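You operate a simulated robot arm through the tools that you are given. There is no shell and no other tool.

You are at the controls of a simulated robot arm. One attempt, no reset.

TASK
Pile some things up. At the end: the small white bobbin from the top of the dark filler stand is on the deck board of the near winder; the cream tape roll from the top of the dark filler stand is in the wn box, with the orange guide wheel from there on top of it and the blue pad on top of that; whatever was shut is shut again. Leave all else as you found it, and nothing knocked over.

Only the result counts: the job must be done as asked and must still hold three seconds after the hand-in. Knocking over, shifting, dropping, spilling or breaking anything else fails it.

THE ROBOT
A 6-joint arm with a two-finger gripper, fixed in place. Base frame: the origin is on the floor under the middle of its stand, x ahead of it, y to its left, z up; the work surface is at about z = 69.4. Units: cm, degrees, N and s.
It reaches about 157.2 cm from its shoulder. Its first joint turns from -166.0 to 166.0 degrees. Payload 2.45 kg.
The TCP is the grasp point between the finger pads, 2 cm short of the fingertips. In the tool frame z runs along the fingers and y along their closing line. The gripper opens to 14 cm; its body begins 16.8 cm behind the TCP.
Orientation is that of the tool frame in the base frame, as a unit quaternion [x, y, z, w]. With the fingers straight down and closing along the base's y, the tool's x points along the base's -x, its y along +y and its z along -z.

THE INTERFACE
- The arm moves only by the tool jog_arm. Its argument "increments" is a list of rows, each an object of numbers (a shift or turn left out is 0, a gripper value left out holds the last): "rx", "ry", "rz": the turn, a rotation vector about the base's x, y, z in units of 8 degrees (1.0 is 8 degrees); "dx", "dy", "dz": the shift along the base's x, y, z in units of 30 mm (1.0 is 30 mm); "gripper": the finger opening in cm, from 0 to 14. In form: [{"rx": .., "ry": .., "rz": .., "dx": .., "dy": .., "dz": .., "gripper": ..}, ...]. A call has 1 to 20 rows; each row shifts and turns the commanded pose from where the row before left it. A call with a number of a shift or a turn outside -1 to 1 is refused whole. A row lasts 0.2 s, in which the tool goes at most 5 cm and 8.6 degrees; a call with a longer step from one row to the next is refused whole, and so is a gripper value outside its range. Where a pose cannot be reached the arm comes as near as it can. A force on the tool above 40 N (or 10 N above the force at the start of the call, whichever is more), or a blocked arm, ends the call early, and 0.2 s more pass. Each finger travels about 4.5 cm/s and halts on what it meets, pressing with about 41 N; the grip force reading is that of the motor and also rises with nothing between the fingers. The clock runs only during rows and for 0.2 s after the last one: add rows that do not move to give the fingers time. The reply holds the time, the measured pose of the TCP, the force on the tool along the base axes, the opening and the grip force, in the units named above and with some noise, with the torque about the TCP (base axes, N m) and any sound that the robot's microphone picked up, and new pictures: "views" is both (left out), scene, wrist or none.
- Cameras (640 x 400 px; columns grow to the right, rows downward): "scene" is fixed at [5.03, -65.09, 154.66]; the picture's right is [0.71, -0.70, 0.00], its down [-0.42, -0.43, -0.80] and it looks along [0.56, 0.57, -0.60] (base axes); focal length 373 px, centre (320, 200). "wrist" rides on the gripper at [7.8, 1.1, -20.9] in the tool frame; the picture's right is [-0.14, 0.99, 0.00], its down [-0.92, -0.13, -0.37] and it looks along [-0.37, -0.05, 0.93] (tool axes); focal length 280 px, centre (320, 200). There is no depth. A picture from a camera that has moved, and an enlarged one, comes with that camera's place and axes in the base frame and with its lens.
- close_up(camera, box): a new picture of the part [left, top, right, bottom] of that camera's present view, enlarged. It takes no simulated time.
- close_job(): hands the job in; it is judged then, once.

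Nothing tells you positions but the pictures and the camera data. Unless the task says otherwise, let go and move clear before handing in.

The tools are called by a JSON object that holds its "fn" and its "kwargs". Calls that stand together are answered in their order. jog_arm: Moves the arm, as the interface text tells. Its arguments: {"type":"object","properties":{"increments":{"type":"array","items":{"type":"object","properties":{"rx":{"type":"number"},"ry":{"type":"number"},"rz":{"type":"number"},"dx":{"type":"number"},"dy":{"type":"number"},"dz":{"type":"number"},"gripper":{"type":"number"}}}},"views":{"type":"string","enum":["both","scene","wrist","none"]}},"required":["increments"]} The other tools are called the same way: close_up (camera, box) takes an enlarged picture of a part of a camera's view; close_job () hands the job in.

At the start:

```text
time: 0.0
position: [68.98, -0.42, 114.06]
orientation: [-0.001, 1.0, 0.0, 0.0]
ft_force: [-0.7, 0.0, 0.3]
wrist_torque: [0.0, 0.04, 0.01]
gripper_width: 14.01
finger_force: 0.1
```

scene: 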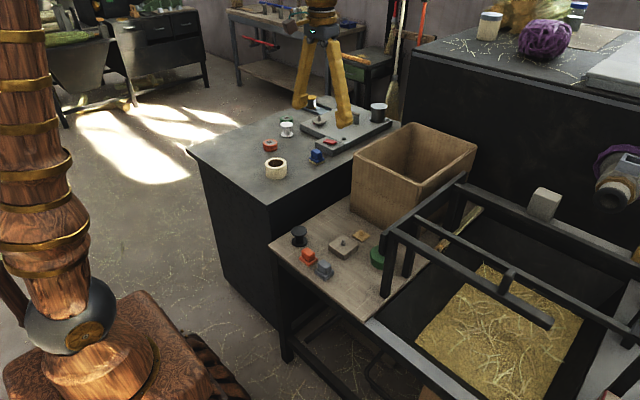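
wrist: 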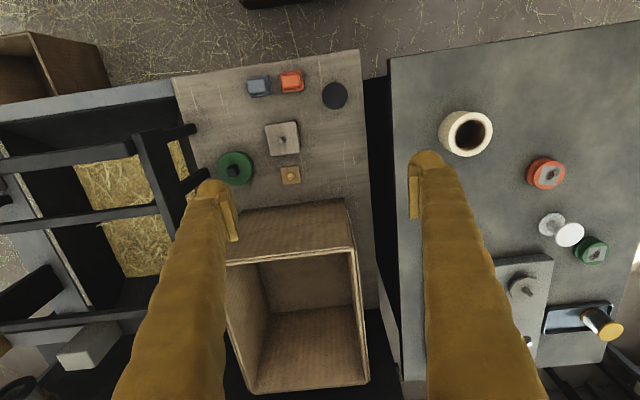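

I see a dark stand with a cream roll, an orange/red wheel, a white bobbin and a green one, and next to it a wooden table with a cardboard box and several small parts. I'll enlarge the views before I move.

{"fn": "close_up", "kwargs": {"camera": "scene", "box": [180, 80, 420, 230]}}

{"fn": "close_up", "kwargs": {"camera": "scene", "box": [260, 200, 460, 325]}}

{"fn": "close_up", "kwargs": {"camera": "wrist", "box": [400, 80, 640, 230]}}

{"fn": "close_up", "kwargs": {"camera": "wrist", "box": [400, 220, 640, 370]}}

{"fn": "close_up", "kwargs": {"camera": "wrist", "box": [170, 50, 410, 200]}}

```text
2.67 times, centred on (300, 155) of scene
camera zoom: at [5.03, -65.09, 154.66], right [0.71, -0.7, 0.0], down [-0.42, -0.43, -0.8], along [0.56, 0.57, -0.6], focal length 994 px, centre (373, 320)
```

zoom: 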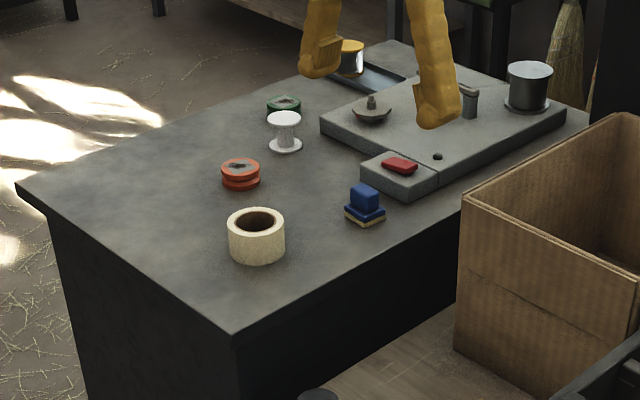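

```text
3.20 times, centred on (360, 262) of scene
camera zoom: at [5.03, -65.09, 154.66], right [0.71, -0.7, 0.0], down [-0.42, -0.43, -0.8], along [0.56, 0.57, -0.6], focal length 1192 px, centre (192, 0)
```

zoom: 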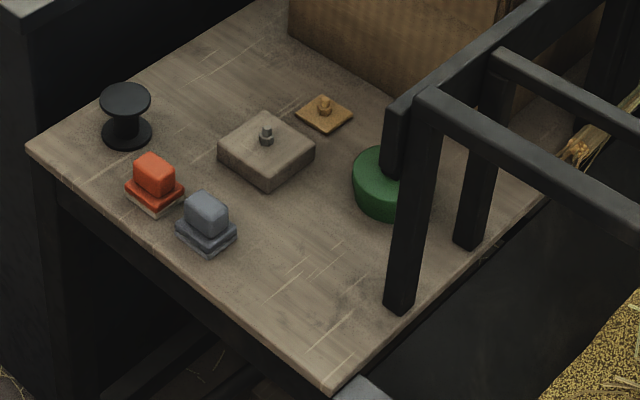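

```text
2.67 times, centred on (520, 155) of wrist
camera zoom: at [61.37, 0.61, 134.7], right [0.14, 0.99, 0.0], down [0.92, -0.13, 0.37], along [0.37, -0.05, -0.93], focal length 748 px, centre (-213, 320)
```

zoom: 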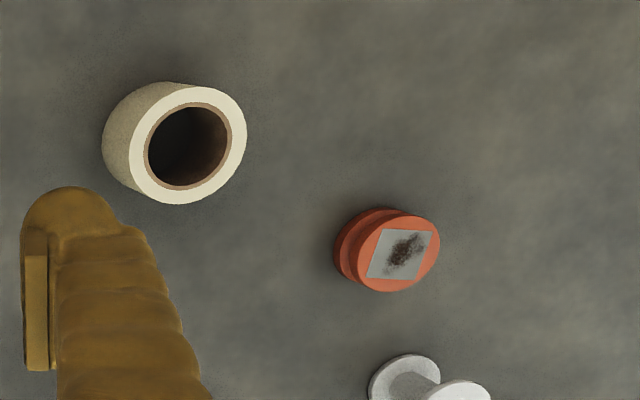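

```text
2.67 times, centred on (520, 295) of wrist
camera zoom: at [61.37, 0.61, 134.7], right [0.14, 0.99, 0.0], down [0.92, -0.13, 0.37], along [0.37, -0.05, -0.93], focal length 748 px, centre (-213, -53)
```

zoom: 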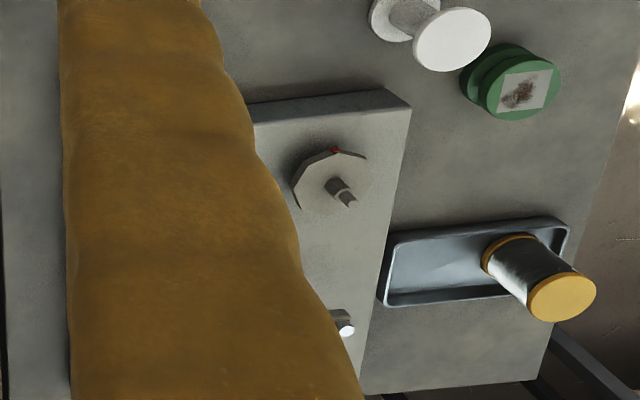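

```text
2.67 times, centred on (290, 125) of wrist
camera zoom: at [61.37, 0.61, 134.7], right [0.14, 0.99, 0.0], down [0.92, -0.13, 0.37], along [0.37, -0.05, -0.93], focal length 748 px, centre (400, 400)
```

zoom: 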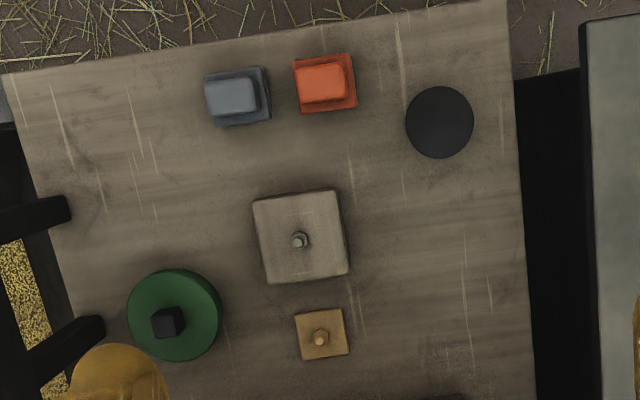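

I still need to identify the winder, its deck board and the wn box. I'll enlarge more regions to find labels, lids and handles.

{"fn": "close_up", "kwargs": {"camera": "scene", "box": [20, 0, 220, 125]}}

{"fn": "close_up", "kwargs": {"camera": "scene", "box": [220, 0, 420, 125]}}

{"fn": "close_up", "kwargs": {"camera": "scene", "box": [440, 0, 640, 125]}}

{"fn": "close_up", "kwargs": {"camera": "scene", "box": [400, 125, 640, 275]}}

{"fn": "close_up", "kwargs": {"camera": "scene", "box": [400, 250, 640, 400]}}

{"fn": "close_up", "kwargs": {"camera": "scene", "box": [290, 80, 410, 155]}}

{"fn": "close_up", "kwargs": {"camera": "wrist", "box": [0, 20, 240, 170]}}

{"fn": "close_up", "kwargs": {"camera": "wrist", "box": [0, 200, 240, 400]}}

{"fn": "close_up", "kwargs": {"camera": "wrist", "box": [200, 180, 400, 400]}}

```text
3.20 times, centred on (120, 62) of scene
camera zoom: at [5.03, -65.09, 154.66], right [0.71, -0.7, 0.0], down [-0.42, -0.43, -0.8], along [0.56, 0.57, -0.6], focal length 1192 px, centre (960, 640)
```

zoom: 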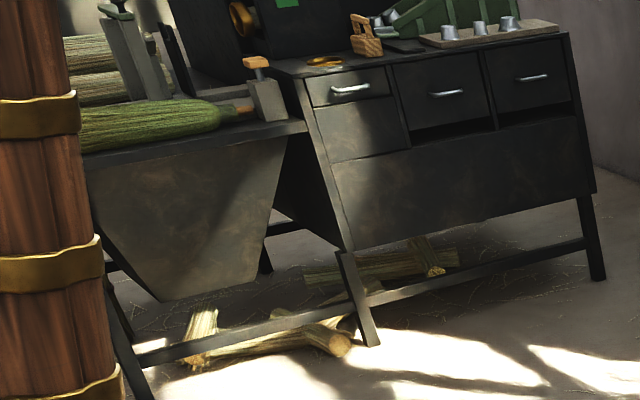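

```text
3.20 times, centred on (320, 62) of scene
camera zoom: at [5.03, -65.09, 154.66], right [0.71, -0.7, 0.0], down [-0.42, -0.43, -0.8], along [0.56, 0.57, -0.6], focal length 1192 px, centre (320, 640)
```

zoom: 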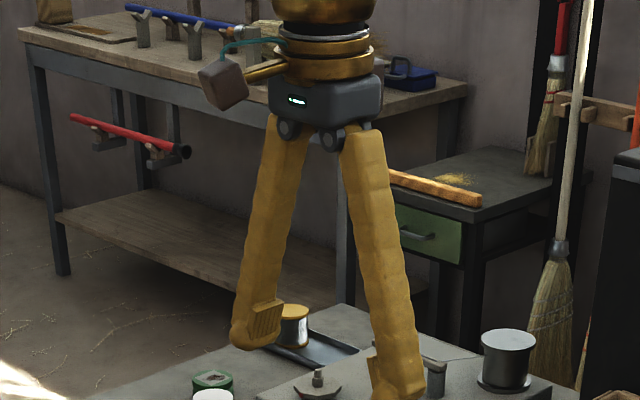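

```text
3.20 times, centred on (540, 62) of scene
camera zoom: at [5.03, -65.09, 154.66], right [0.71, -0.7, 0.0], down [-0.42, -0.43, -0.8], along [0.56, 0.57, -0.6], focal length 1192 px, centre (-384, 640)
```

zoom: 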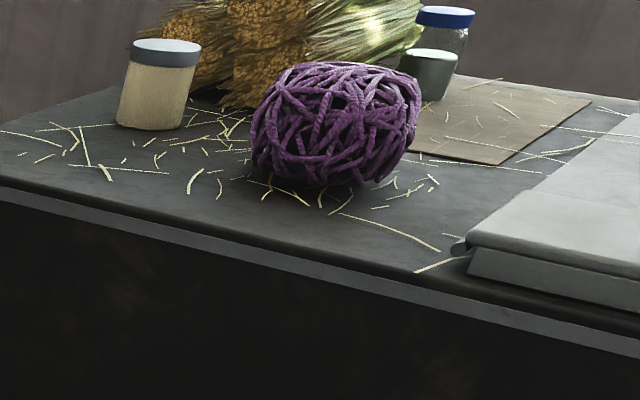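

```text
2.67 times, centred on (520, 200) of scene
camera zoom: at [5.03, -65.09, 154.66], right [0.71, -0.7, 0.0], down [-0.42, -0.43, -0.8], along [0.56, 0.57, -0.6], focal length 994 px, centre (-213, 200)
```

zoom: 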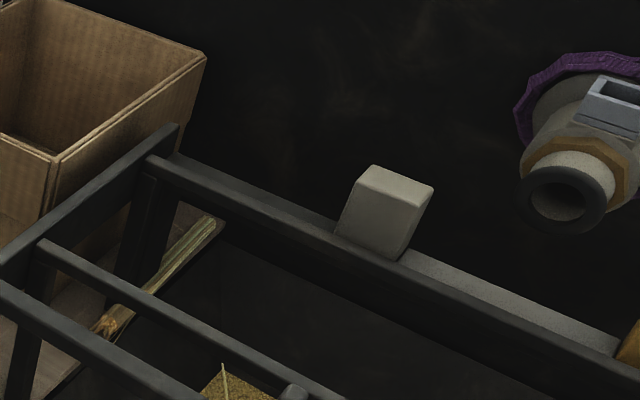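

```text
2.67 times, centred on (520, 325) of scene
camera zoom: at [5.03, -65.09, 154.66], right [0.71, -0.7, 0.0], down [-0.42, -0.43, -0.8], along [0.56, 0.57, -0.6], focal length 994 px, centre (-213, -133)
```

zoom: 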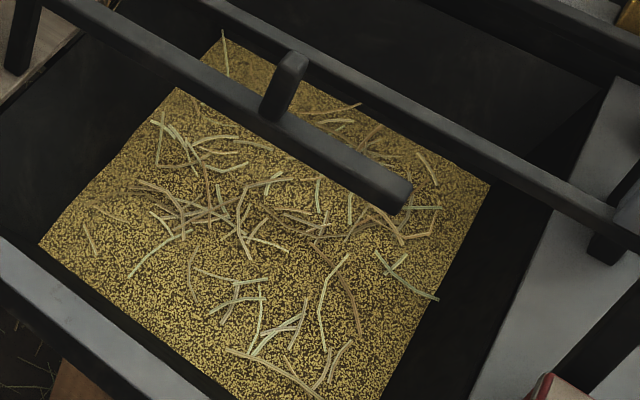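

```text
5.33 times, centred on (350, 118) of scene
camera zoom: at [5.03, -65.09, 154.66], right [0.71, -0.7, 0.0], down [-0.42, -0.43, -0.8], along [0.56, 0.57, -0.6], focal length 1987 px, centre (160, 640)
```

zoom: 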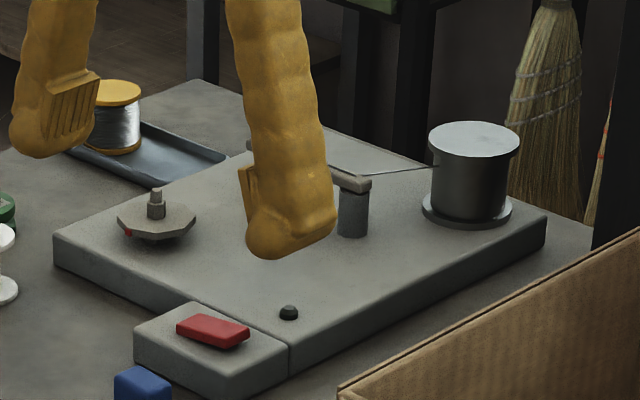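

```text
2.67 times, centred on (120, 95) of wrist
camera zoom: at [61.37, 0.61, 134.7], right [0.14, 0.99, 0.0], down [0.92, -0.13, 0.37], along [0.37, -0.05, -0.93], focal length 748 px, centre (853, 480)
```

zoom: 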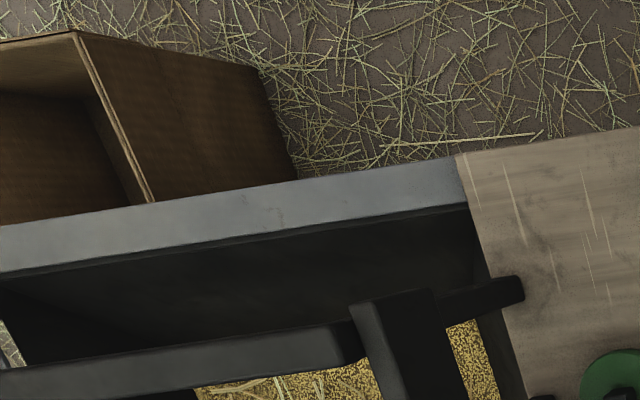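

```text
2.00 times, centred on (120, 300) of wrist
camera zoom: at [61.37, 0.61, 134.7], right [0.14, 0.99, 0.0], down [0.92, -0.13, 0.37], along [0.37, -0.05, -0.93], focal length 561 px, centre (720, 0)
```

zoom: 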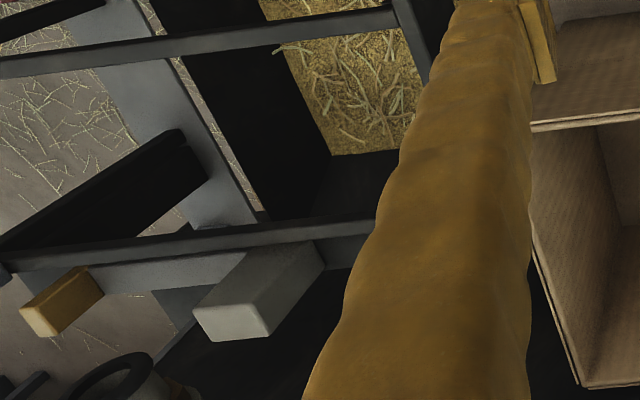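

```text
1.82 times, centred on (300, 290) of wrist
camera zoom: at [61.37, 0.61, 134.7], right [0.14, 0.99, 0.0], down [0.92, -0.13, 0.37], along [0.37, -0.05, -0.93], focal length 510 px, centre (356, 36)
```

zoom: 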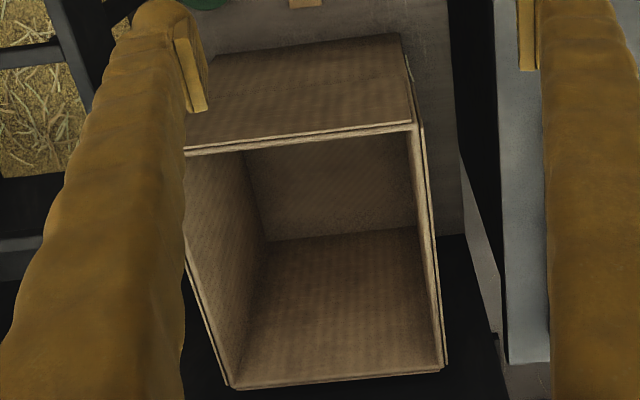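

The tape roll triangulates to about (72.5, 25, 86), so the dark stand's top is higher than the wooden deck. I'll enlarge the cardboard box to look for markings, then swing the wrist camera around to look at both boxes.

{"fn": "close_up", "kwargs": {"camera": "scene", "box": [340, 110, 500, 240]}}

{"fn": "jog_arm", "kwargs": {"increments": [{"dz": 1, "rx": -1}, {"dz": 1, "rx": -1}, {"dz": 1, "rx": -1}, {"dz": 1, "rx": -1}, {"dz": 0.5}], "views": "both"}}

```text
3.08 times, centred on (420, 175) of scene
camera zoom: at [5.03, -65.09, 154.66], right [0.71, -0.7, 0.0], down [-0.42, -0.43, -0.8], along [0.56, 0.57, -0.6], focal length 1146 px, centre (12, 277)
```

zoom: 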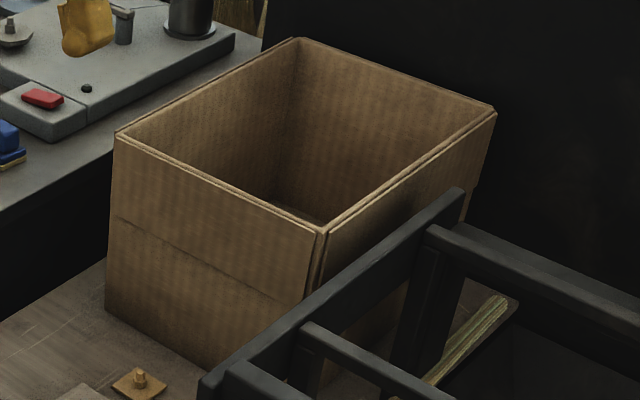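

```text
time: 1.2
position: [68.98, -0.32, 127.58]
orientation: [-0.001, 0.961, -0.278, 0.001]
ft_force: [-0.8, -0.4, -0.3]
wrist_torque: [0.02, 0.0, -0.01]
gripper_width: 13.99
finger_force: 0.1
camera wrist: at [61.34, 11.57, 144.5], right [0.14, 0.84, -0.53], down [0.92, 0.09, 0.38], along [0.37, -0.54, -0.76], focal length 280 px, centre (320, 200)
```

scene: 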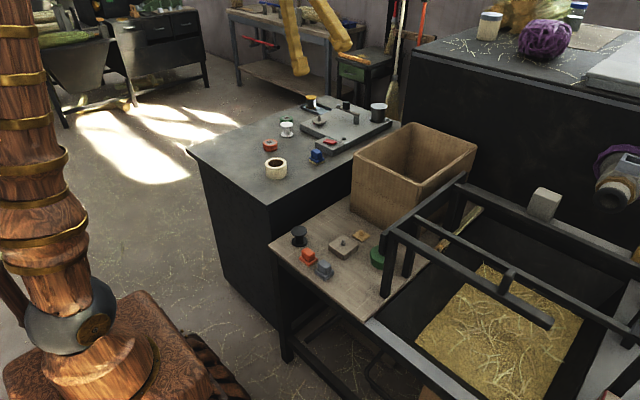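
wrist: 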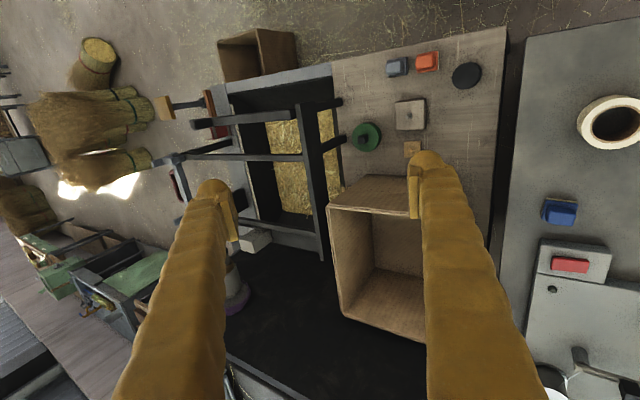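

The right side of the shop is now in view, with brooms, a floor box and another bench. I'll enlarge that.

{"fn": "close_up", "kwargs": {"camera": "wrist", "box": [0, 20, 240, 170]}}

{"fn": "close_up", "kwargs": {"camera": "wrist", "box": [150, 20, 350, 145]}}

{"fn": "close_up", "kwargs": {"camera": "wrist", "box": [0, 200, 240, 400]}}

{"fn": "close_up", "kwargs": {"camera": "wrist", "box": [320, 20, 520, 190]}}

{"fn": "close_up", "kwargs": {"camera": "wrist", "box": [520, 80, 640, 400]}}

```text
2.67 times, centred on (120, 95) of wrist
camera zoom: at [61.34, 11.57, 144.5], right [0.14, 0.84, -0.53], down [0.92, 0.09, 0.38], along [0.37, -0.54, -0.76], focal length 748 px, centre (853, 480)
```

zoom: 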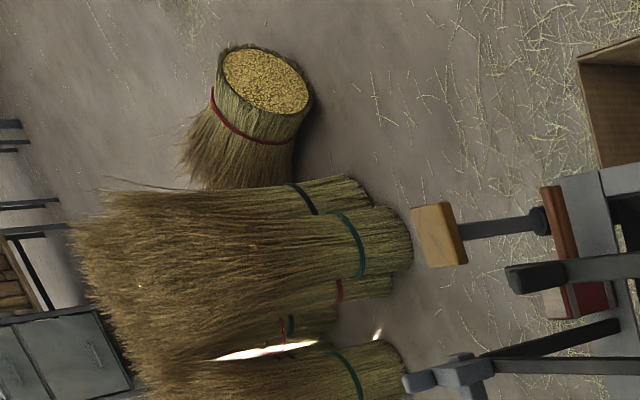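

```text
3.20 times, centred on (250, 82) of wrist
camera zoom: at [61.34, 11.57, 144.5], right [0.14, 0.84, -0.53], down [0.92, 0.09, 0.38], along [0.37, -0.54, -0.76], focal length 897 px, centre (544, 576)
```

zoom: 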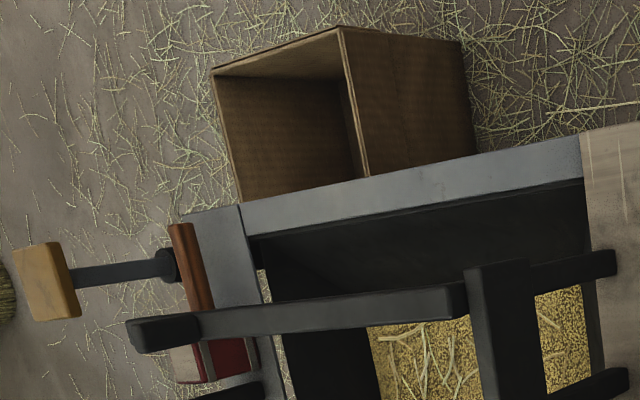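

```text
2.00 times, centred on (120, 300) of wrist
camera zoom: at [61.34, 11.57, 144.5], right [0.14, 0.84, -0.53], down [0.92, 0.09, 0.38], along [0.37, -0.54, -0.76], focal length 561 px, centre (720, 0)
```

zoom: 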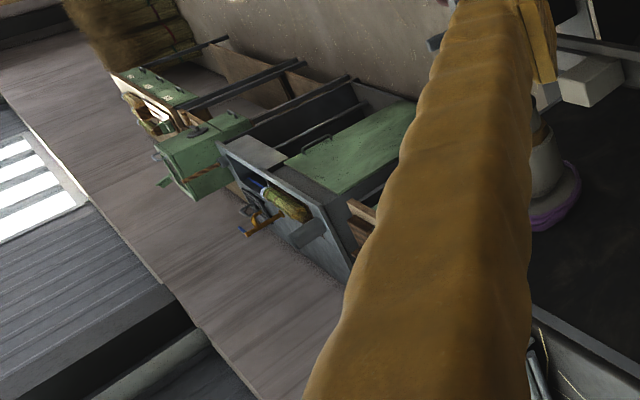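

```text
2.35 times, centred on (420, 105) of wrist
camera zoom: at [61.34, 11.57, 144.5], right [0.14, 0.84, -0.53], down [0.92, 0.09, 0.38], along [0.37, -0.54, -0.76], focal length 660 px, centre (85, 424)
```

zoom: 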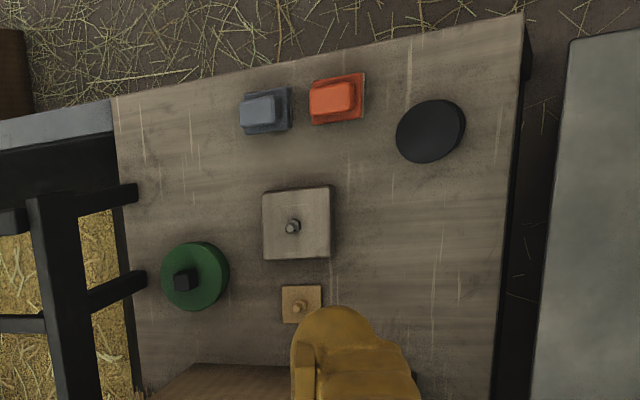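

```text
1.25 times, centred on (580, 240) of wrist
camera zoom: at [61.34, 11.57, 144.5], right [0.14, 0.84, -0.53], down [0.92, 0.09, 0.38], along [0.37, -0.54, -0.76], focal length 350 px, centre (-5, 150)
```

zoom: 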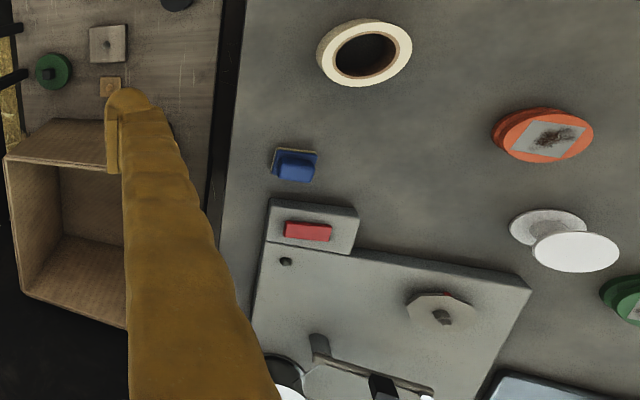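

The frame machine at the near right has the wooden board, with a cardboard box standing on it. Before committing to that, I'll look left and further around for another winder or another labelled box.

{"fn": "jog_arm", "kwargs": {"increments": [{"rx": 1}, {"rx": 1}, {"rx": 1}, {"rx": 1}, {"rx": 1, "dz": 0.5}, {"rx": 1, "dz": 0.5}, {"rx": 1}, {"rx": 1}, {"rx": 1}], "views": "wrist"}}

```text
time: 3.2
position: [68.99, -0.41, 130.45]
orientation: [0.0, 0.939, 0.343, 0.0]
ft_force: [0.7, 0.2, -0.5]
wrist_torque: [-0.04, -0.01, -0.01]
gripper_width: 14.01
finger_force: 0.0
camera wrist: at [61.37, -13.1, 147.0], right [0.14, 0.76, 0.64], down [0.92, -0.34, 0.2], along [0.37, 0.56, -0.74], focal length 280 px, centre (320, 200)
```

wrist: 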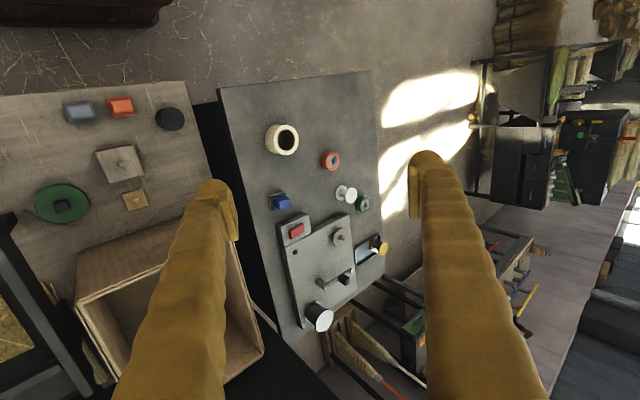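

{"fn": "close_up", "kwargs": {"camera": "wrist", "box": [210, 80, 410, 340]}}

{"fn": "close_up", "kwargs": {"camera": "wrist", "box": [440, 20, 640, 220]}}

{"fn": "close_up", "kwargs": {"camera": "wrist", "box": [0, 80, 220, 230]}}

{"fn": "close_up", "kwargs": {"camera": "wrist", "box": [60, 230, 300, 400]}}

{"fn": "close_up", "kwargs": {"camera": "wrist", "box": [330, 220, 560, 400]}}

```text
1.54 times, centred on (310, 210) of wrist
camera zoom: at [61.37, -13.1, 147.0], right [0.14, 0.76, 0.64], down [0.92, -0.34, 0.2], along [0.37, 0.56, -0.74], focal length 431 px, centre (335, 185)
```

zoom: 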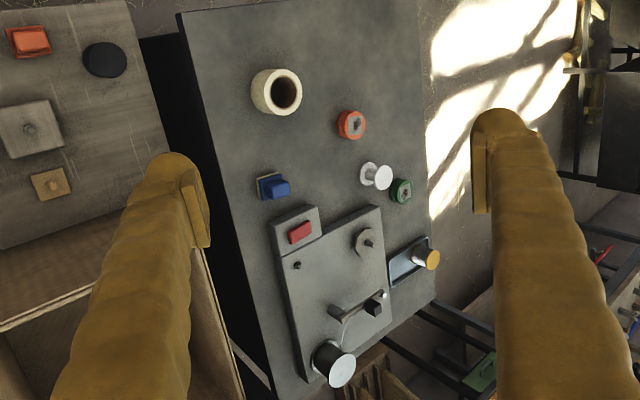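

```text
2.00 times, centred on (540, 120) of wrist
camera zoom: at [61.37, -13.1, 147.0], right [0.14, 0.76, 0.64], down [0.92, -0.34, 0.2], along [0.37, 0.56, -0.74], focal length 561 px, centre (-120, 360)
```

zoom: 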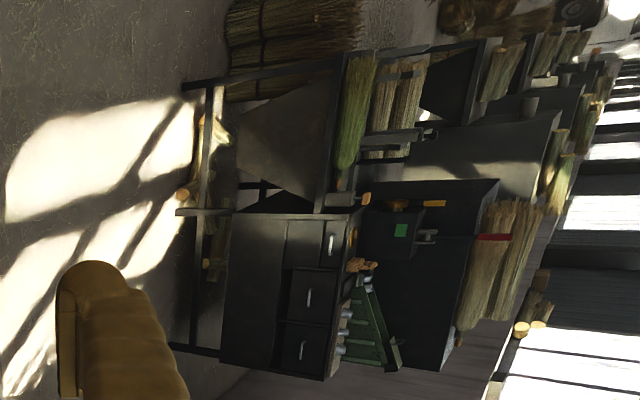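

```text
2.67 times, centred on (110, 155) of wrist
camera zoom: at [61.37, -13.1, 147.0], right [0.14, 0.76, 0.64], down [0.92, -0.34, 0.2], along [0.37, 0.56, -0.74], focal length 748 px, centre (880, 320)
```

zoom: 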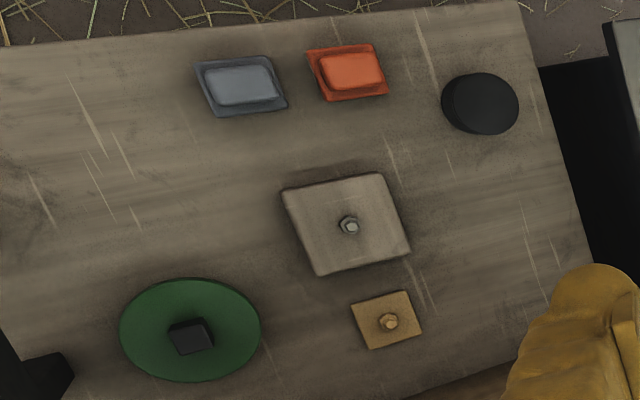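

```text
2.35 times, centred on (180, 315) of wrist
camera zoom: at [61.37, -13.1, 147.0], right [0.14, 0.76, 0.64], down [0.92, -0.34, 0.2], along [0.37, 0.56, -0.74], focal length 660 px, centre (649, -71)
```

zoom: 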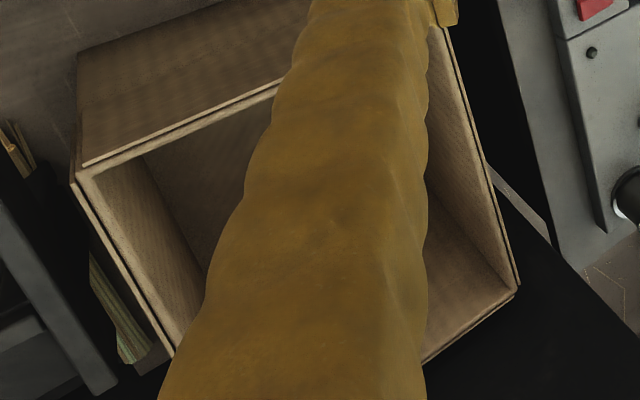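

```text
2.22 times, centred on (445, 310) of wrist
camera zoom: at [61.37, -13.1, 147.0], right [0.14, 0.76, 0.64], down [0.92, -0.34, 0.2], along [0.37, 0.56, -0.74], focal length 623 px, centre (42, -44)
```

zoom: 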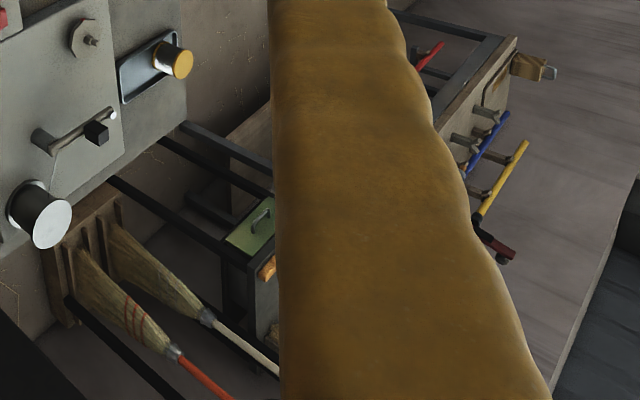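

The gray slab on the stand looks like a wire machine, so I want to rule out alternatives. I'll move toward -y and look at the floor box and the frame machine more closely.

{"fn": "jog_arm", "kwargs": {"increments": [{"rx": -1, "dy": -1, "dx": -0.5}, {"rx": -1, "dy": -1, "dx": -0.5}, {"rx": -1, "dy": -1, "dx": -0.5}, {"rx": -1, "dy": -1, "dx": -0.5}, {"rx": -1, "dy": -1, "dx": -0.5}, {"rx": -1, "dy": -1, "dx": -0.5}, {"rx": -1, "dy": -1, "dx": -0.5}, {"dy": -1}, {"dy": -1}, {"dy": -1}], "views": "both"}}

```text
time: 5.4
position: [58.5, -30.45, 130.53]
orientation: [0.0, 0.99, -0.139, 0.001]
ft_force: [0.0, 0.5, 0.3]
wrist_torque: [-0.01, 0.01, -0.03]
gripper_width: 14.0
finger_force: 0.0
camera wrist: at [50.79, -23.73, 150.14], right [0.14, 0.95, -0.27], down [0.92, -0.02, 0.39], along [0.37, -0.31, -0.88], focal length 280 px, centre (320, 200)
```

scene: 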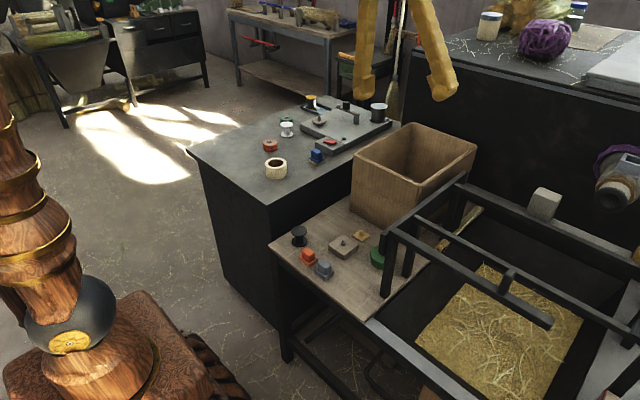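
wrist: 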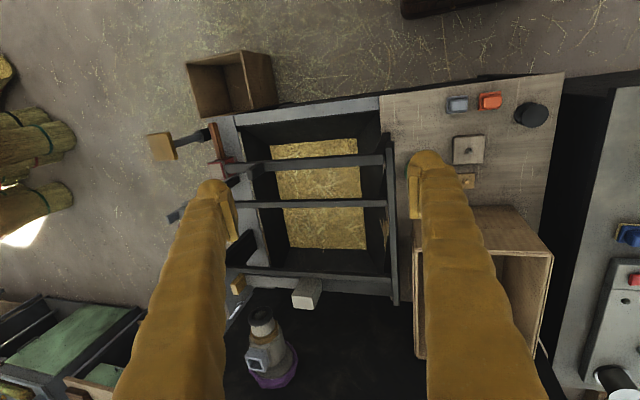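

{"fn": "close_up", "kwargs": {"camera": "wrist", "box": [130, 30, 330, 180]}}

{"fn": "close_up", "kwargs": {"camera": "wrist", "box": [190, 120, 430, 320]}}

{"fn": "close_up", "kwargs": {"camera": "wrist", "box": [220, 280, 380, 400]}}

{"fn": "close_up", "kwargs": {"camera": "wrist", "box": [400, 180, 570, 400]}}

```text
2.67 times, centred on (230, 105) of wrist
camera zoom: at [50.79, -23.73, 150.14], right [0.14, 0.95, -0.27], down [0.92, -0.02, 0.39], along [0.37, -0.31, -0.88], focal length 748 px, centre (560, 453)
```

zoom: 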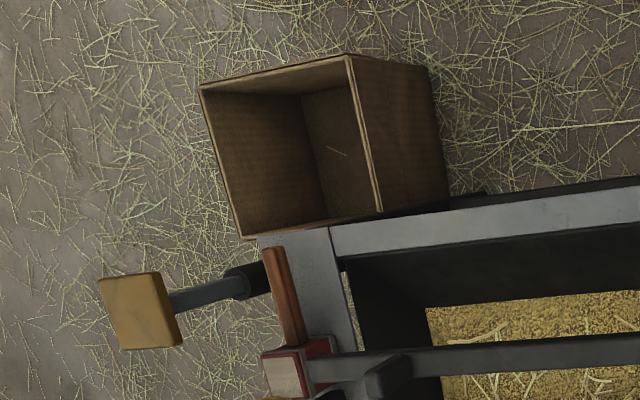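

```text
2.00 times, centred on (310, 220) of wrist
camera zoom: at [50.79, -23.73, 150.14], right [0.14, 0.95, -0.27], down [0.92, -0.02, 0.39], along [0.37, -0.31, -0.88], focal length 561 px, centre (340, 160)
```

zoom: 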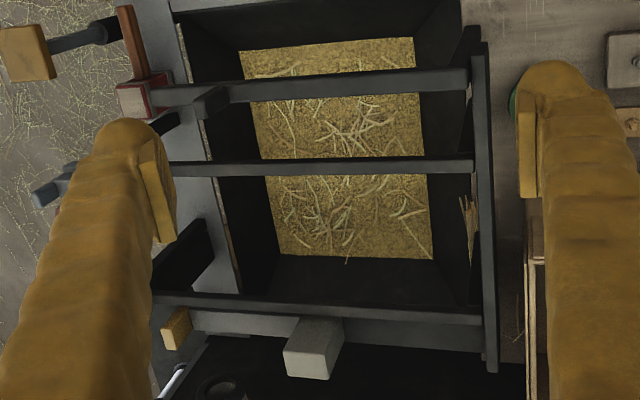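

```text
3.33 times, centred on (300, 340) of wrist
camera zoom: at [50.79, -23.73, 150.14], right [0.14, 0.95, -0.27], down [0.92, -0.02, 0.39], along [0.37, -0.31, -0.88], focal length 935 px, centre (387, -267)
```

zoom: 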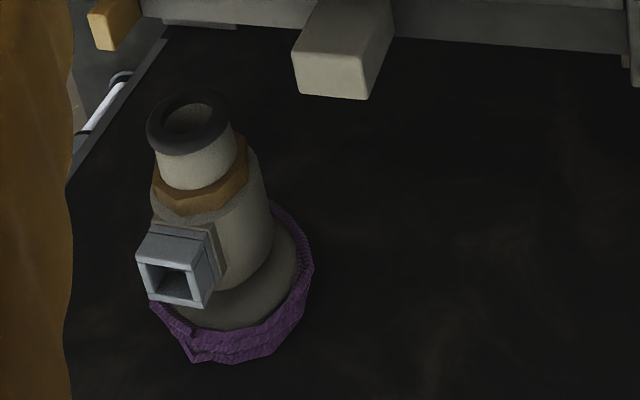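

```text
1.82 times, centred on (485, 290) of wrist
camera zoom: at [50.79, -23.73, 150.14], right [0.14, 0.95, -0.27], down [0.92, -0.02, 0.39], along [0.37, -0.31, -0.88], focal length 510 px, centre (20, 36)
```

zoom: 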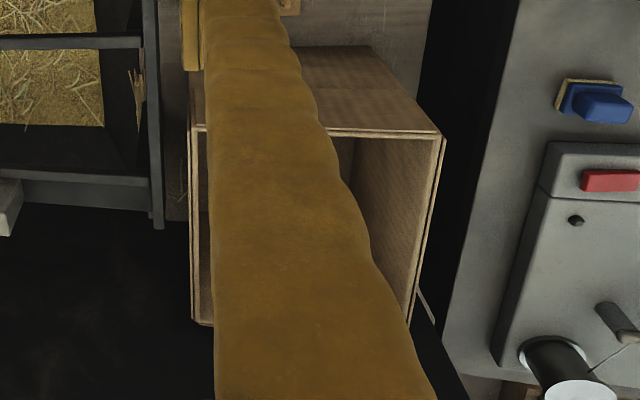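

{"fn": "close_up", "kwargs": {"camera": "scene", "box": [180, 140, 300, 340]}}

{"fn": "close_up", "kwargs": {"camera": "scene", "box": [260, 260, 440, 400]}}

{"fn": "close_up", "kwargs": {"camera": "scene", "box": [560, 60, 640, 110]}}

{"fn": "jog_arm", "kwargs": {"increments": [{"ry": 1, "rx": 0.5, "dz": -0.3}, {"ry": 1, "rx": 0.5, "dz": -0.3}, {"ry": 1, "rx": 1}, {"ry": 1}, {"ry": 0}], "views": "wrist"}}

```text
2.00 times, centred on (240, 240) of scene
camera zoom: at [5.03, -65.09, 154.66], right [0.71, -0.7, 0.0], down [-0.42, -0.43, -0.8], along [0.56, 0.57, -0.6], focal length 745 px, centre (480, 120)
```

zoom: 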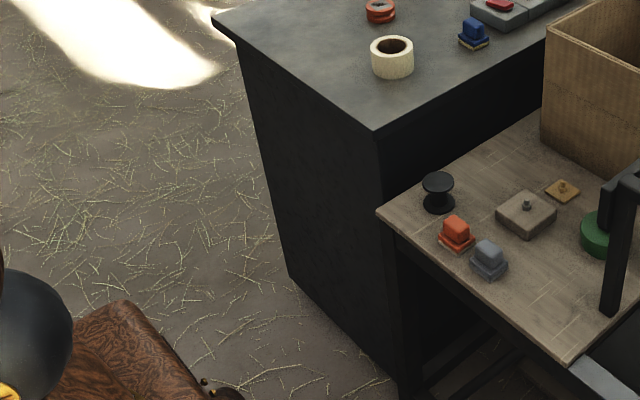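

```text
2.86 times, centred on (350, 330) of scene
camera zoom: at [5.03, -65.09, 154.66], right [0.71, -0.7, 0.0], down [-0.42, -0.43, -0.8], along [0.56, 0.57, -0.6], focal length 1064 px, centre (234, -171)
```

zoom: 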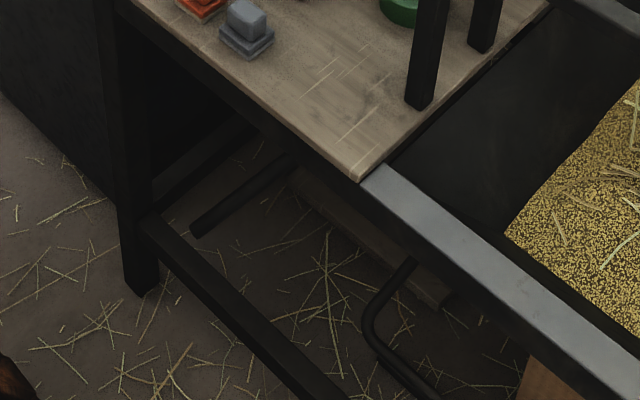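

```text
8.00 times, centred on (600, 85) of scene
camera zoom: at [5.03, -65.09, 154.66], right [0.71, -0.7, 0.0], down [-0.42, -0.43, -0.8], along [0.56, 0.57, -0.6], focal length 2981 px, centre (-1920, 1120)
```

zoom: 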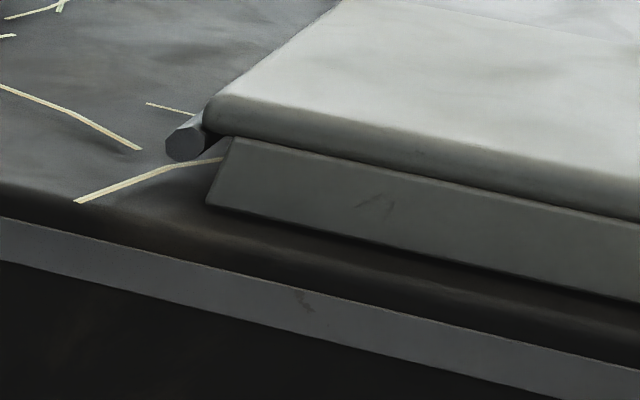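

```text
refused: row 1 steps farther than a row can; nothing moved
```

I noticed a flat gray case with a hinge on the tall back bench, so I'll tilt the camera forward to inspect that bench.

{"fn": "jog_arm", "kwargs": {"increments": [{"ry": -1}, {"ry": -1}, {"ry": -1}, {"ry": -1}, {"rx": 1}, {"rx": 1}, {}], "views": "wrist"}}

```text
time: 7.0
position: [58.69, -30.5, 130.09]
orientation: [0.077, 0.962, 0.001, 0.263]
ft_force: [0.2, 0.0, 0.4]
wrist_torque: [0.0, 0.05, 0.01]
gripper_width: 14.0
finger_force: 0.3
camera wrist: at [41.74, -27.58, 144.06], right [0.26, 0.96, 0.11], down [0.58, -0.25, 0.78], along [0.77, -0.14, -0.62], focal length 280 px, centre (320, 200)
```

wrist: 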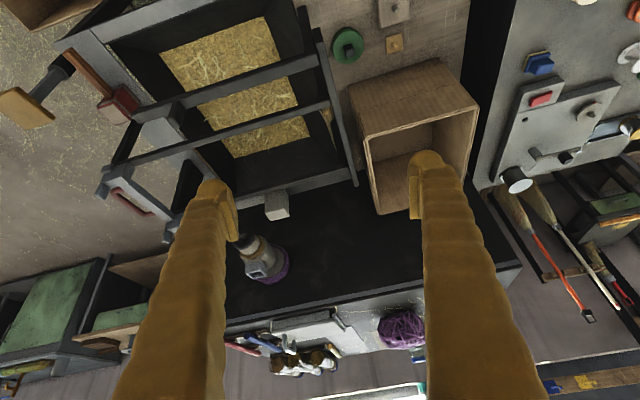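

{"fn": "close_up", "kwargs": {"camera": "wrist", "box": [210, 280, 450, 400]}}

{"fn": "close_up", "kwargs": {"camera": "wrist", "box": [50, 30, 250, 230]}}

{"fn": "close_up", "kwargs": {"camera": "wrist", "box": [330, 40, 500, 240]}}

{"fn": "close_up", "kwargs": {"camera": "wrist", "box": [470, 60, 640, 200]}}

```text
2.67 times, centred on (330, 340) of wrist
camera zoom: at [41.74, -27.58, 144.06], right [0.26, 0.96, 0.11], down [0.58, -0.25, 0.78], along [0.77, -0.14, -0.62], focal length 748 px, centre (293, -173)
```

zoom: 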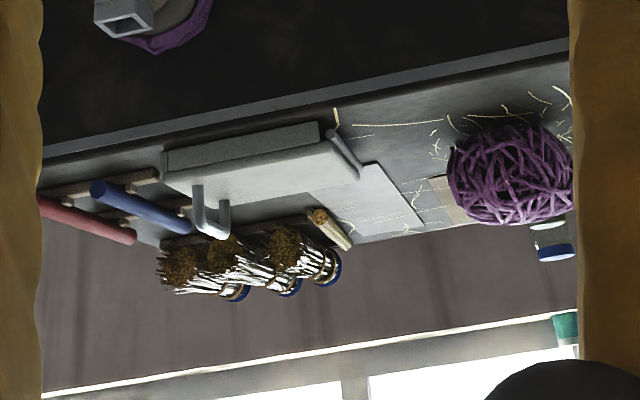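

```text
2.00 times, centred on (150, 130) of wrist
camera zoom: at [41.74, -27.58, 144.06], right [0.26, 0.96, 0.11], down [0.58, -0.25, 0.78], along [0.77, -0.14, -0.62], focal length 561 px, centre (660, 340)
```

zoom: 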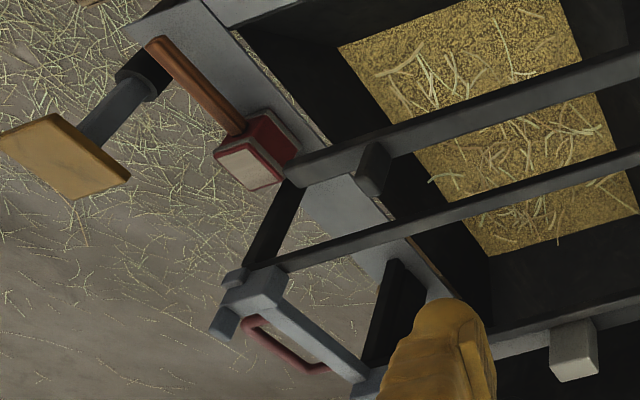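

```text
2.00 times, centred on (415, 140) of wrist
camera zoom: at [41.74, -27.58, 144.06], right [0.26, 0.96, 0.11], down [0.58, -0.25, 0.78], along [0.77, -0.14, -0.62], focal length 561 px, centre (130, 320)
```

zoom: 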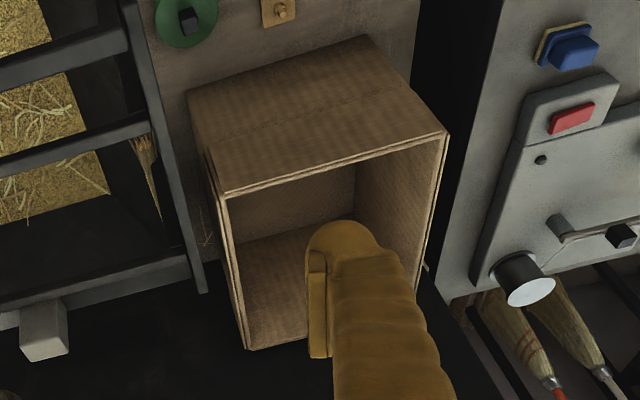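

```text
2.86 times, centred on (555, 130) of wrist
camera zoom: at [41.74, -27.58, 144.06], right [0.26, 0.96, 0.11], down [0.58, -0.25, 0.78], along [0.77, -0.14, -0.62], focal length 801 px, centre (-351, 400)
```

zoom: 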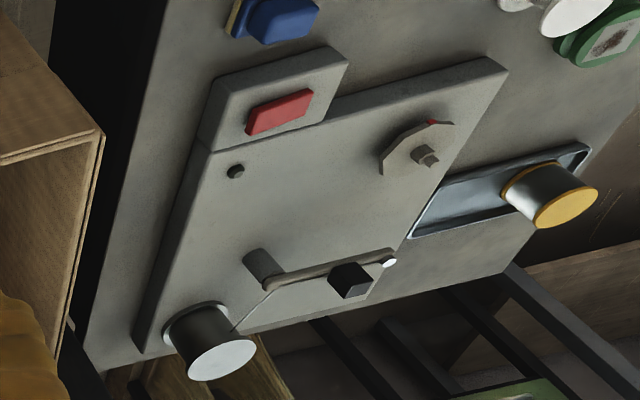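

I take the near frame machine with the straw tray to be the near winder and its wooden board to be the deck board, at z≈69.4. I take the open cardboard box standing on that board, about x 87–120 and y -23–2.5, to be the wn box. Next I'll level the wrist and move above the dark stand to measure the objects.

{"fn": "jog_arm", "kwargs": {"increments": [{"rx": -1, "dy": 1, "dx": 0.3}, {"rx": -1, "dy": 1, "dx": 0.3}, {"ry": 1, "dy": 1, "dx": 0.3}, {"ry": 1, "dy": 1, "dx": 0.3}, {"ry": 1, "dy": 1, "dx": 0.3}, {"ry": 1, "dy": 1, "dx": 0.3}, {"rx": 1, "dy": 1, "dx": 0.3}, {"rx": 1, "dy": 1, "dx": 0.3}, {"dy": 1, "dx": 0.3}, {"dy": 1, "dx": 0.3}, {"dy": 1, "dx": 0.3}, {"dy": 1, "dx": 0.3}, {"dy": 1, "dx": 0.3}, {"dy": 1, "dx": 0.3}, {"dy": 1, "dx": 0.3}, {"dy": 1, "dx": 0.3}, {"dy": 1, "dx": 0.3}, {"dy": 1, "dx": 0.3}, {"dy": 1, "dx": 0.3}, {"dy": 1}], "views": "both"}}

```text
time: 11.2
position: [75.6, 29.61, 130.45]
orientation: [0.0, 1.0, 0.0, 0.0]
ft_force: [0.5, 0.1, -0.5]
wrist_torque: [0.01, -0.01, 0.01]
gripper_width: 14.02
finger_force: 0.1
camera wrist: at [67.99, 30.72, 151.19], right [0.14, 0.99, 0.0], down [0.92, -0.13, 0.37], along [0.37, -0.05, -0.93], focal length 280 px, centre (320, 200)
```

scene: 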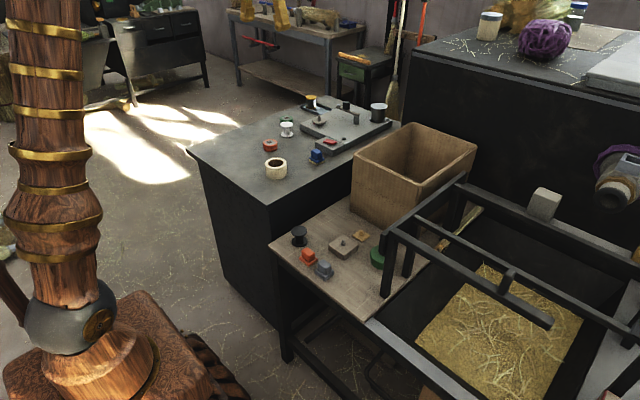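
wrist: 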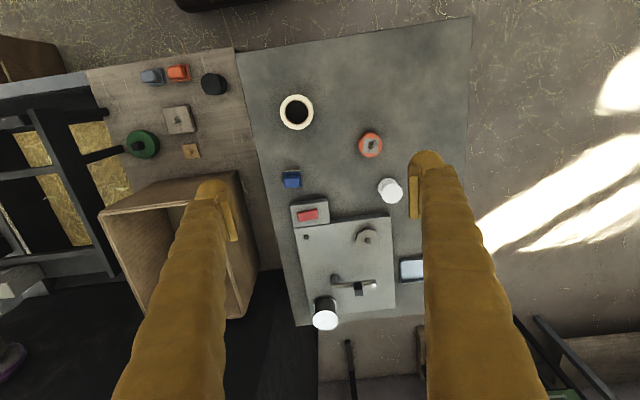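

{"fn": "close_up", "kwargs": {"camera": "wrist", "box": [240, 70, 440, 240]}}

{"fn": "close_up", "kwargs": {"camera": "wrist", "box": [260, 80, 340, 140]}}

{"fn": "close_up", "kwargs": {"camera": "wrist", "box": [340, 115, 420, 215]}}

{"fn": "close_up", "kwargs": {"camera": "wrist", "box": [90, 50, 250, 180]}}

```text
2.35 times, centred on (340, 155) of wrist
camera zoom: at [67.99, 30.72, 151.19], right [0.14, 0.99, 0.0], down [0.92, -0.13, 0.37], along [0.37, -0.05, -0.93], focal length 660 px, centre (273, 306)
```

zoom: 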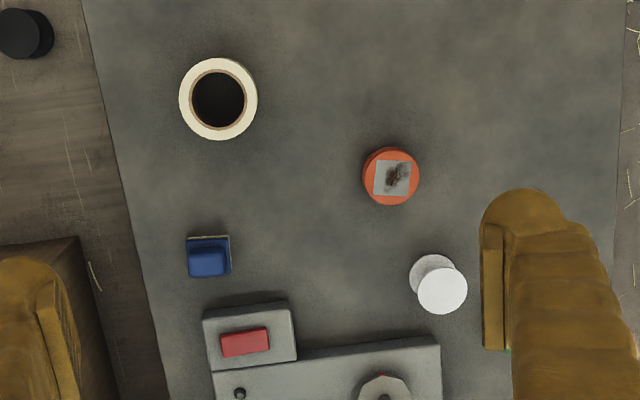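

```text
6.67 times, centred on (300, 110) of wrist
camera zoom: at [67.99, 30.72, 151.19], right [0.14, 0.99, 0.0], down [0.92, -0.13, 0.37], along [0.37, -0.05, -0.93], focal length 1869 px, centre (453, 800)
```

zoom: 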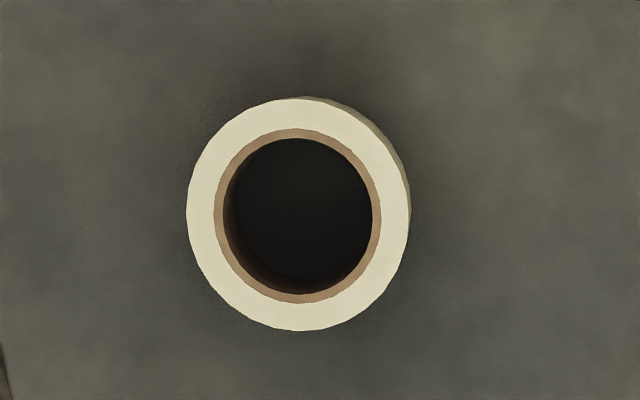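

```text
4.00 times, centred on (380, 165) of wrist
camera zoom: at [67.99, 30.72, 151.19], right [0.14, 0.99, 0.0], down [0.92, -0.13, 0.37], along [0.37, -0.05, -0.93], focal length 1122 px, centre (80, 340)
```

zoom: 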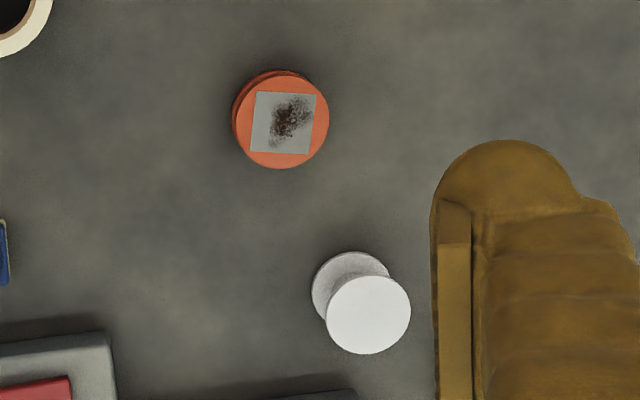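

```text
3.08 times, centred on (170, 115) of wrist
camera zoom: at [67.99, 30.72, 151.19], right [0.14, 0.99, 0.0], down [0.92, -0.13, 0.37], along [0.37, -0.05, -0.93], focal length 863 px, centre (782, 462)
```

zoom: 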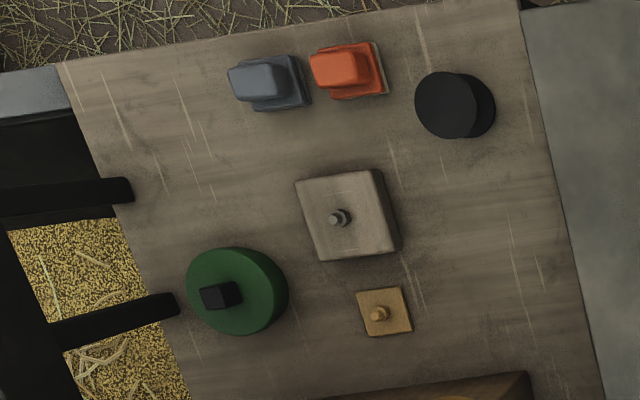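

The measurements on the dark stand (top z≈82) are consistent:

| Object | x, y | Top z | Diameter |
|---|---|---|---|
| Cream tape roll | (72.1, 25) | ~86.5 | 7.4, with a 5.0 hole |
| Orange wheel | (81.8, 40.6) | not settled | 5.3 |
| White bobbin | (93.9, 44.8) | ~87 | 5.1 |
| Blue pad | (88, 21) | not settled | not measured |

I'll go above the bobbin with the fingers turned 30° so they stay clear of the green wheel and the gray slab.

{"fn": "jog_arm", "kwargs": {"increments": [{"dx": 0.678, "dy": 0.561, "dz": -0.9, "rz": 0.417, "gripper": 8}, {"dx": 0.678, "dy": 0.561, "dz": -0.9, "rz": 0.417}, {"dx": 0.678, "dy": 0.561, "dz": -0.9, "rz": 0.417}, {"dx": 0.678, "dy": 0.561, "dz": -0.9, "rz": 0.417}, {"dx": 0.678, "dy": 0.561, "dz": -0.9, "rz": 0.417}, {"dx": 0.678, "dy": 0.561, "dz": -0.9, "rz": 0.417}, {"dx": 0.678, "dy": 0.561, "dz": -0.9, "rz": 0.417}, {"dx": 0.678, "dy": 0.561, "dz": -0.9, "rz": 0.417}, {"dx": 0.678, "dy": 0.561, "dz": -0.9, "rz": 0.417}, {}], "views": "both"}}

```text
time: 13.4
position: [94.06, 44.83, 105.98]
orientation: [-0.259, 0.966, 0.0, 0.001]
ft_force: [1.0, 0.4, -0.2]
wrist_torque: [0.03, 0.02, 0.01]
gripper_width: 7.99
finger_force: 0.1
camera wrist: at [86.88, 41.72, 126.85], right [-0.38, 0.93, 0.0], down [0.86, 0.35, 0.37], along [0.34, 0.14, -0.93], focal length 280 px, centre (320, 200)
```

scene: 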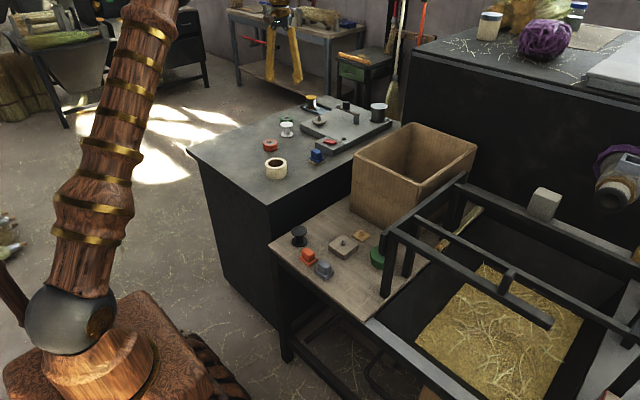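
wrist: 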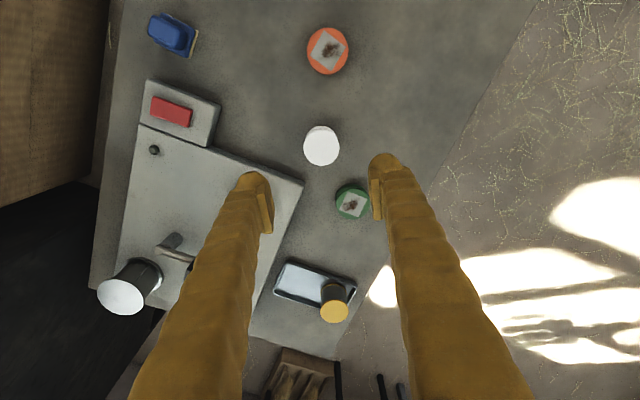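

{"fn": "close_up", "kwargs": {"camera": "wrist", "box": [280, 110, 400, 230]}}

{"fn": "close_up", "kwargs": {"camera": "scene", "box": [260, 80, 340, 150]}}

```text
3.33 times, centred on (340, 170) of wrist
camera zoom: at [86.88, 41.72, 126.85], right [-0.38, 0.93, 0.0], down [0.86, 0.35, 0.37], along [0.34, 0.14, -0.93], focal length 935 px, centre (253, 300)
```

zoom: 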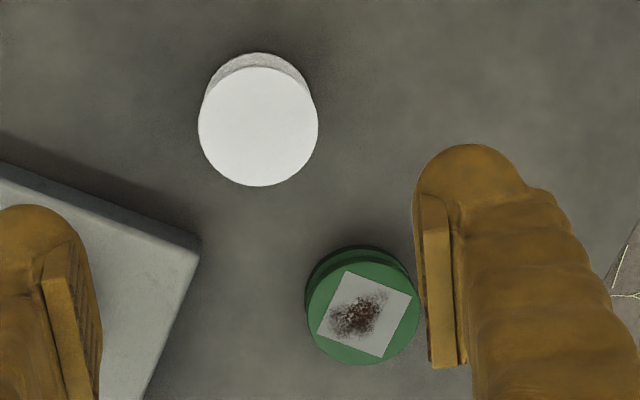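

```text
5.71 times, centred on (300, 115) of scene
camera zoom: at [5.03, -65.09, 154.66], right [0.71, -0.7, 0.0], down [-0.42, -0.43, -0.8], along [0.56, 0.57, -0.6], focal length 2129 px, centre (434, 686)
```

zoom: 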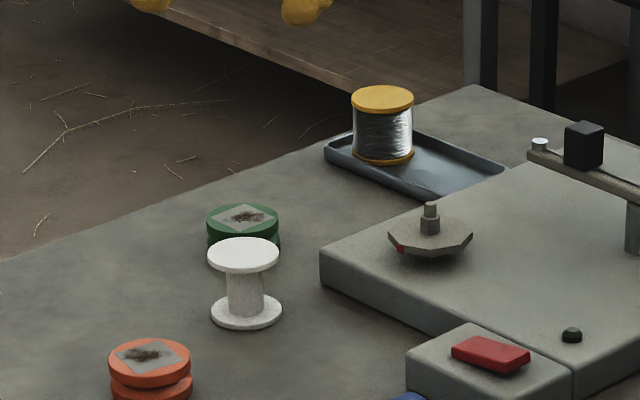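

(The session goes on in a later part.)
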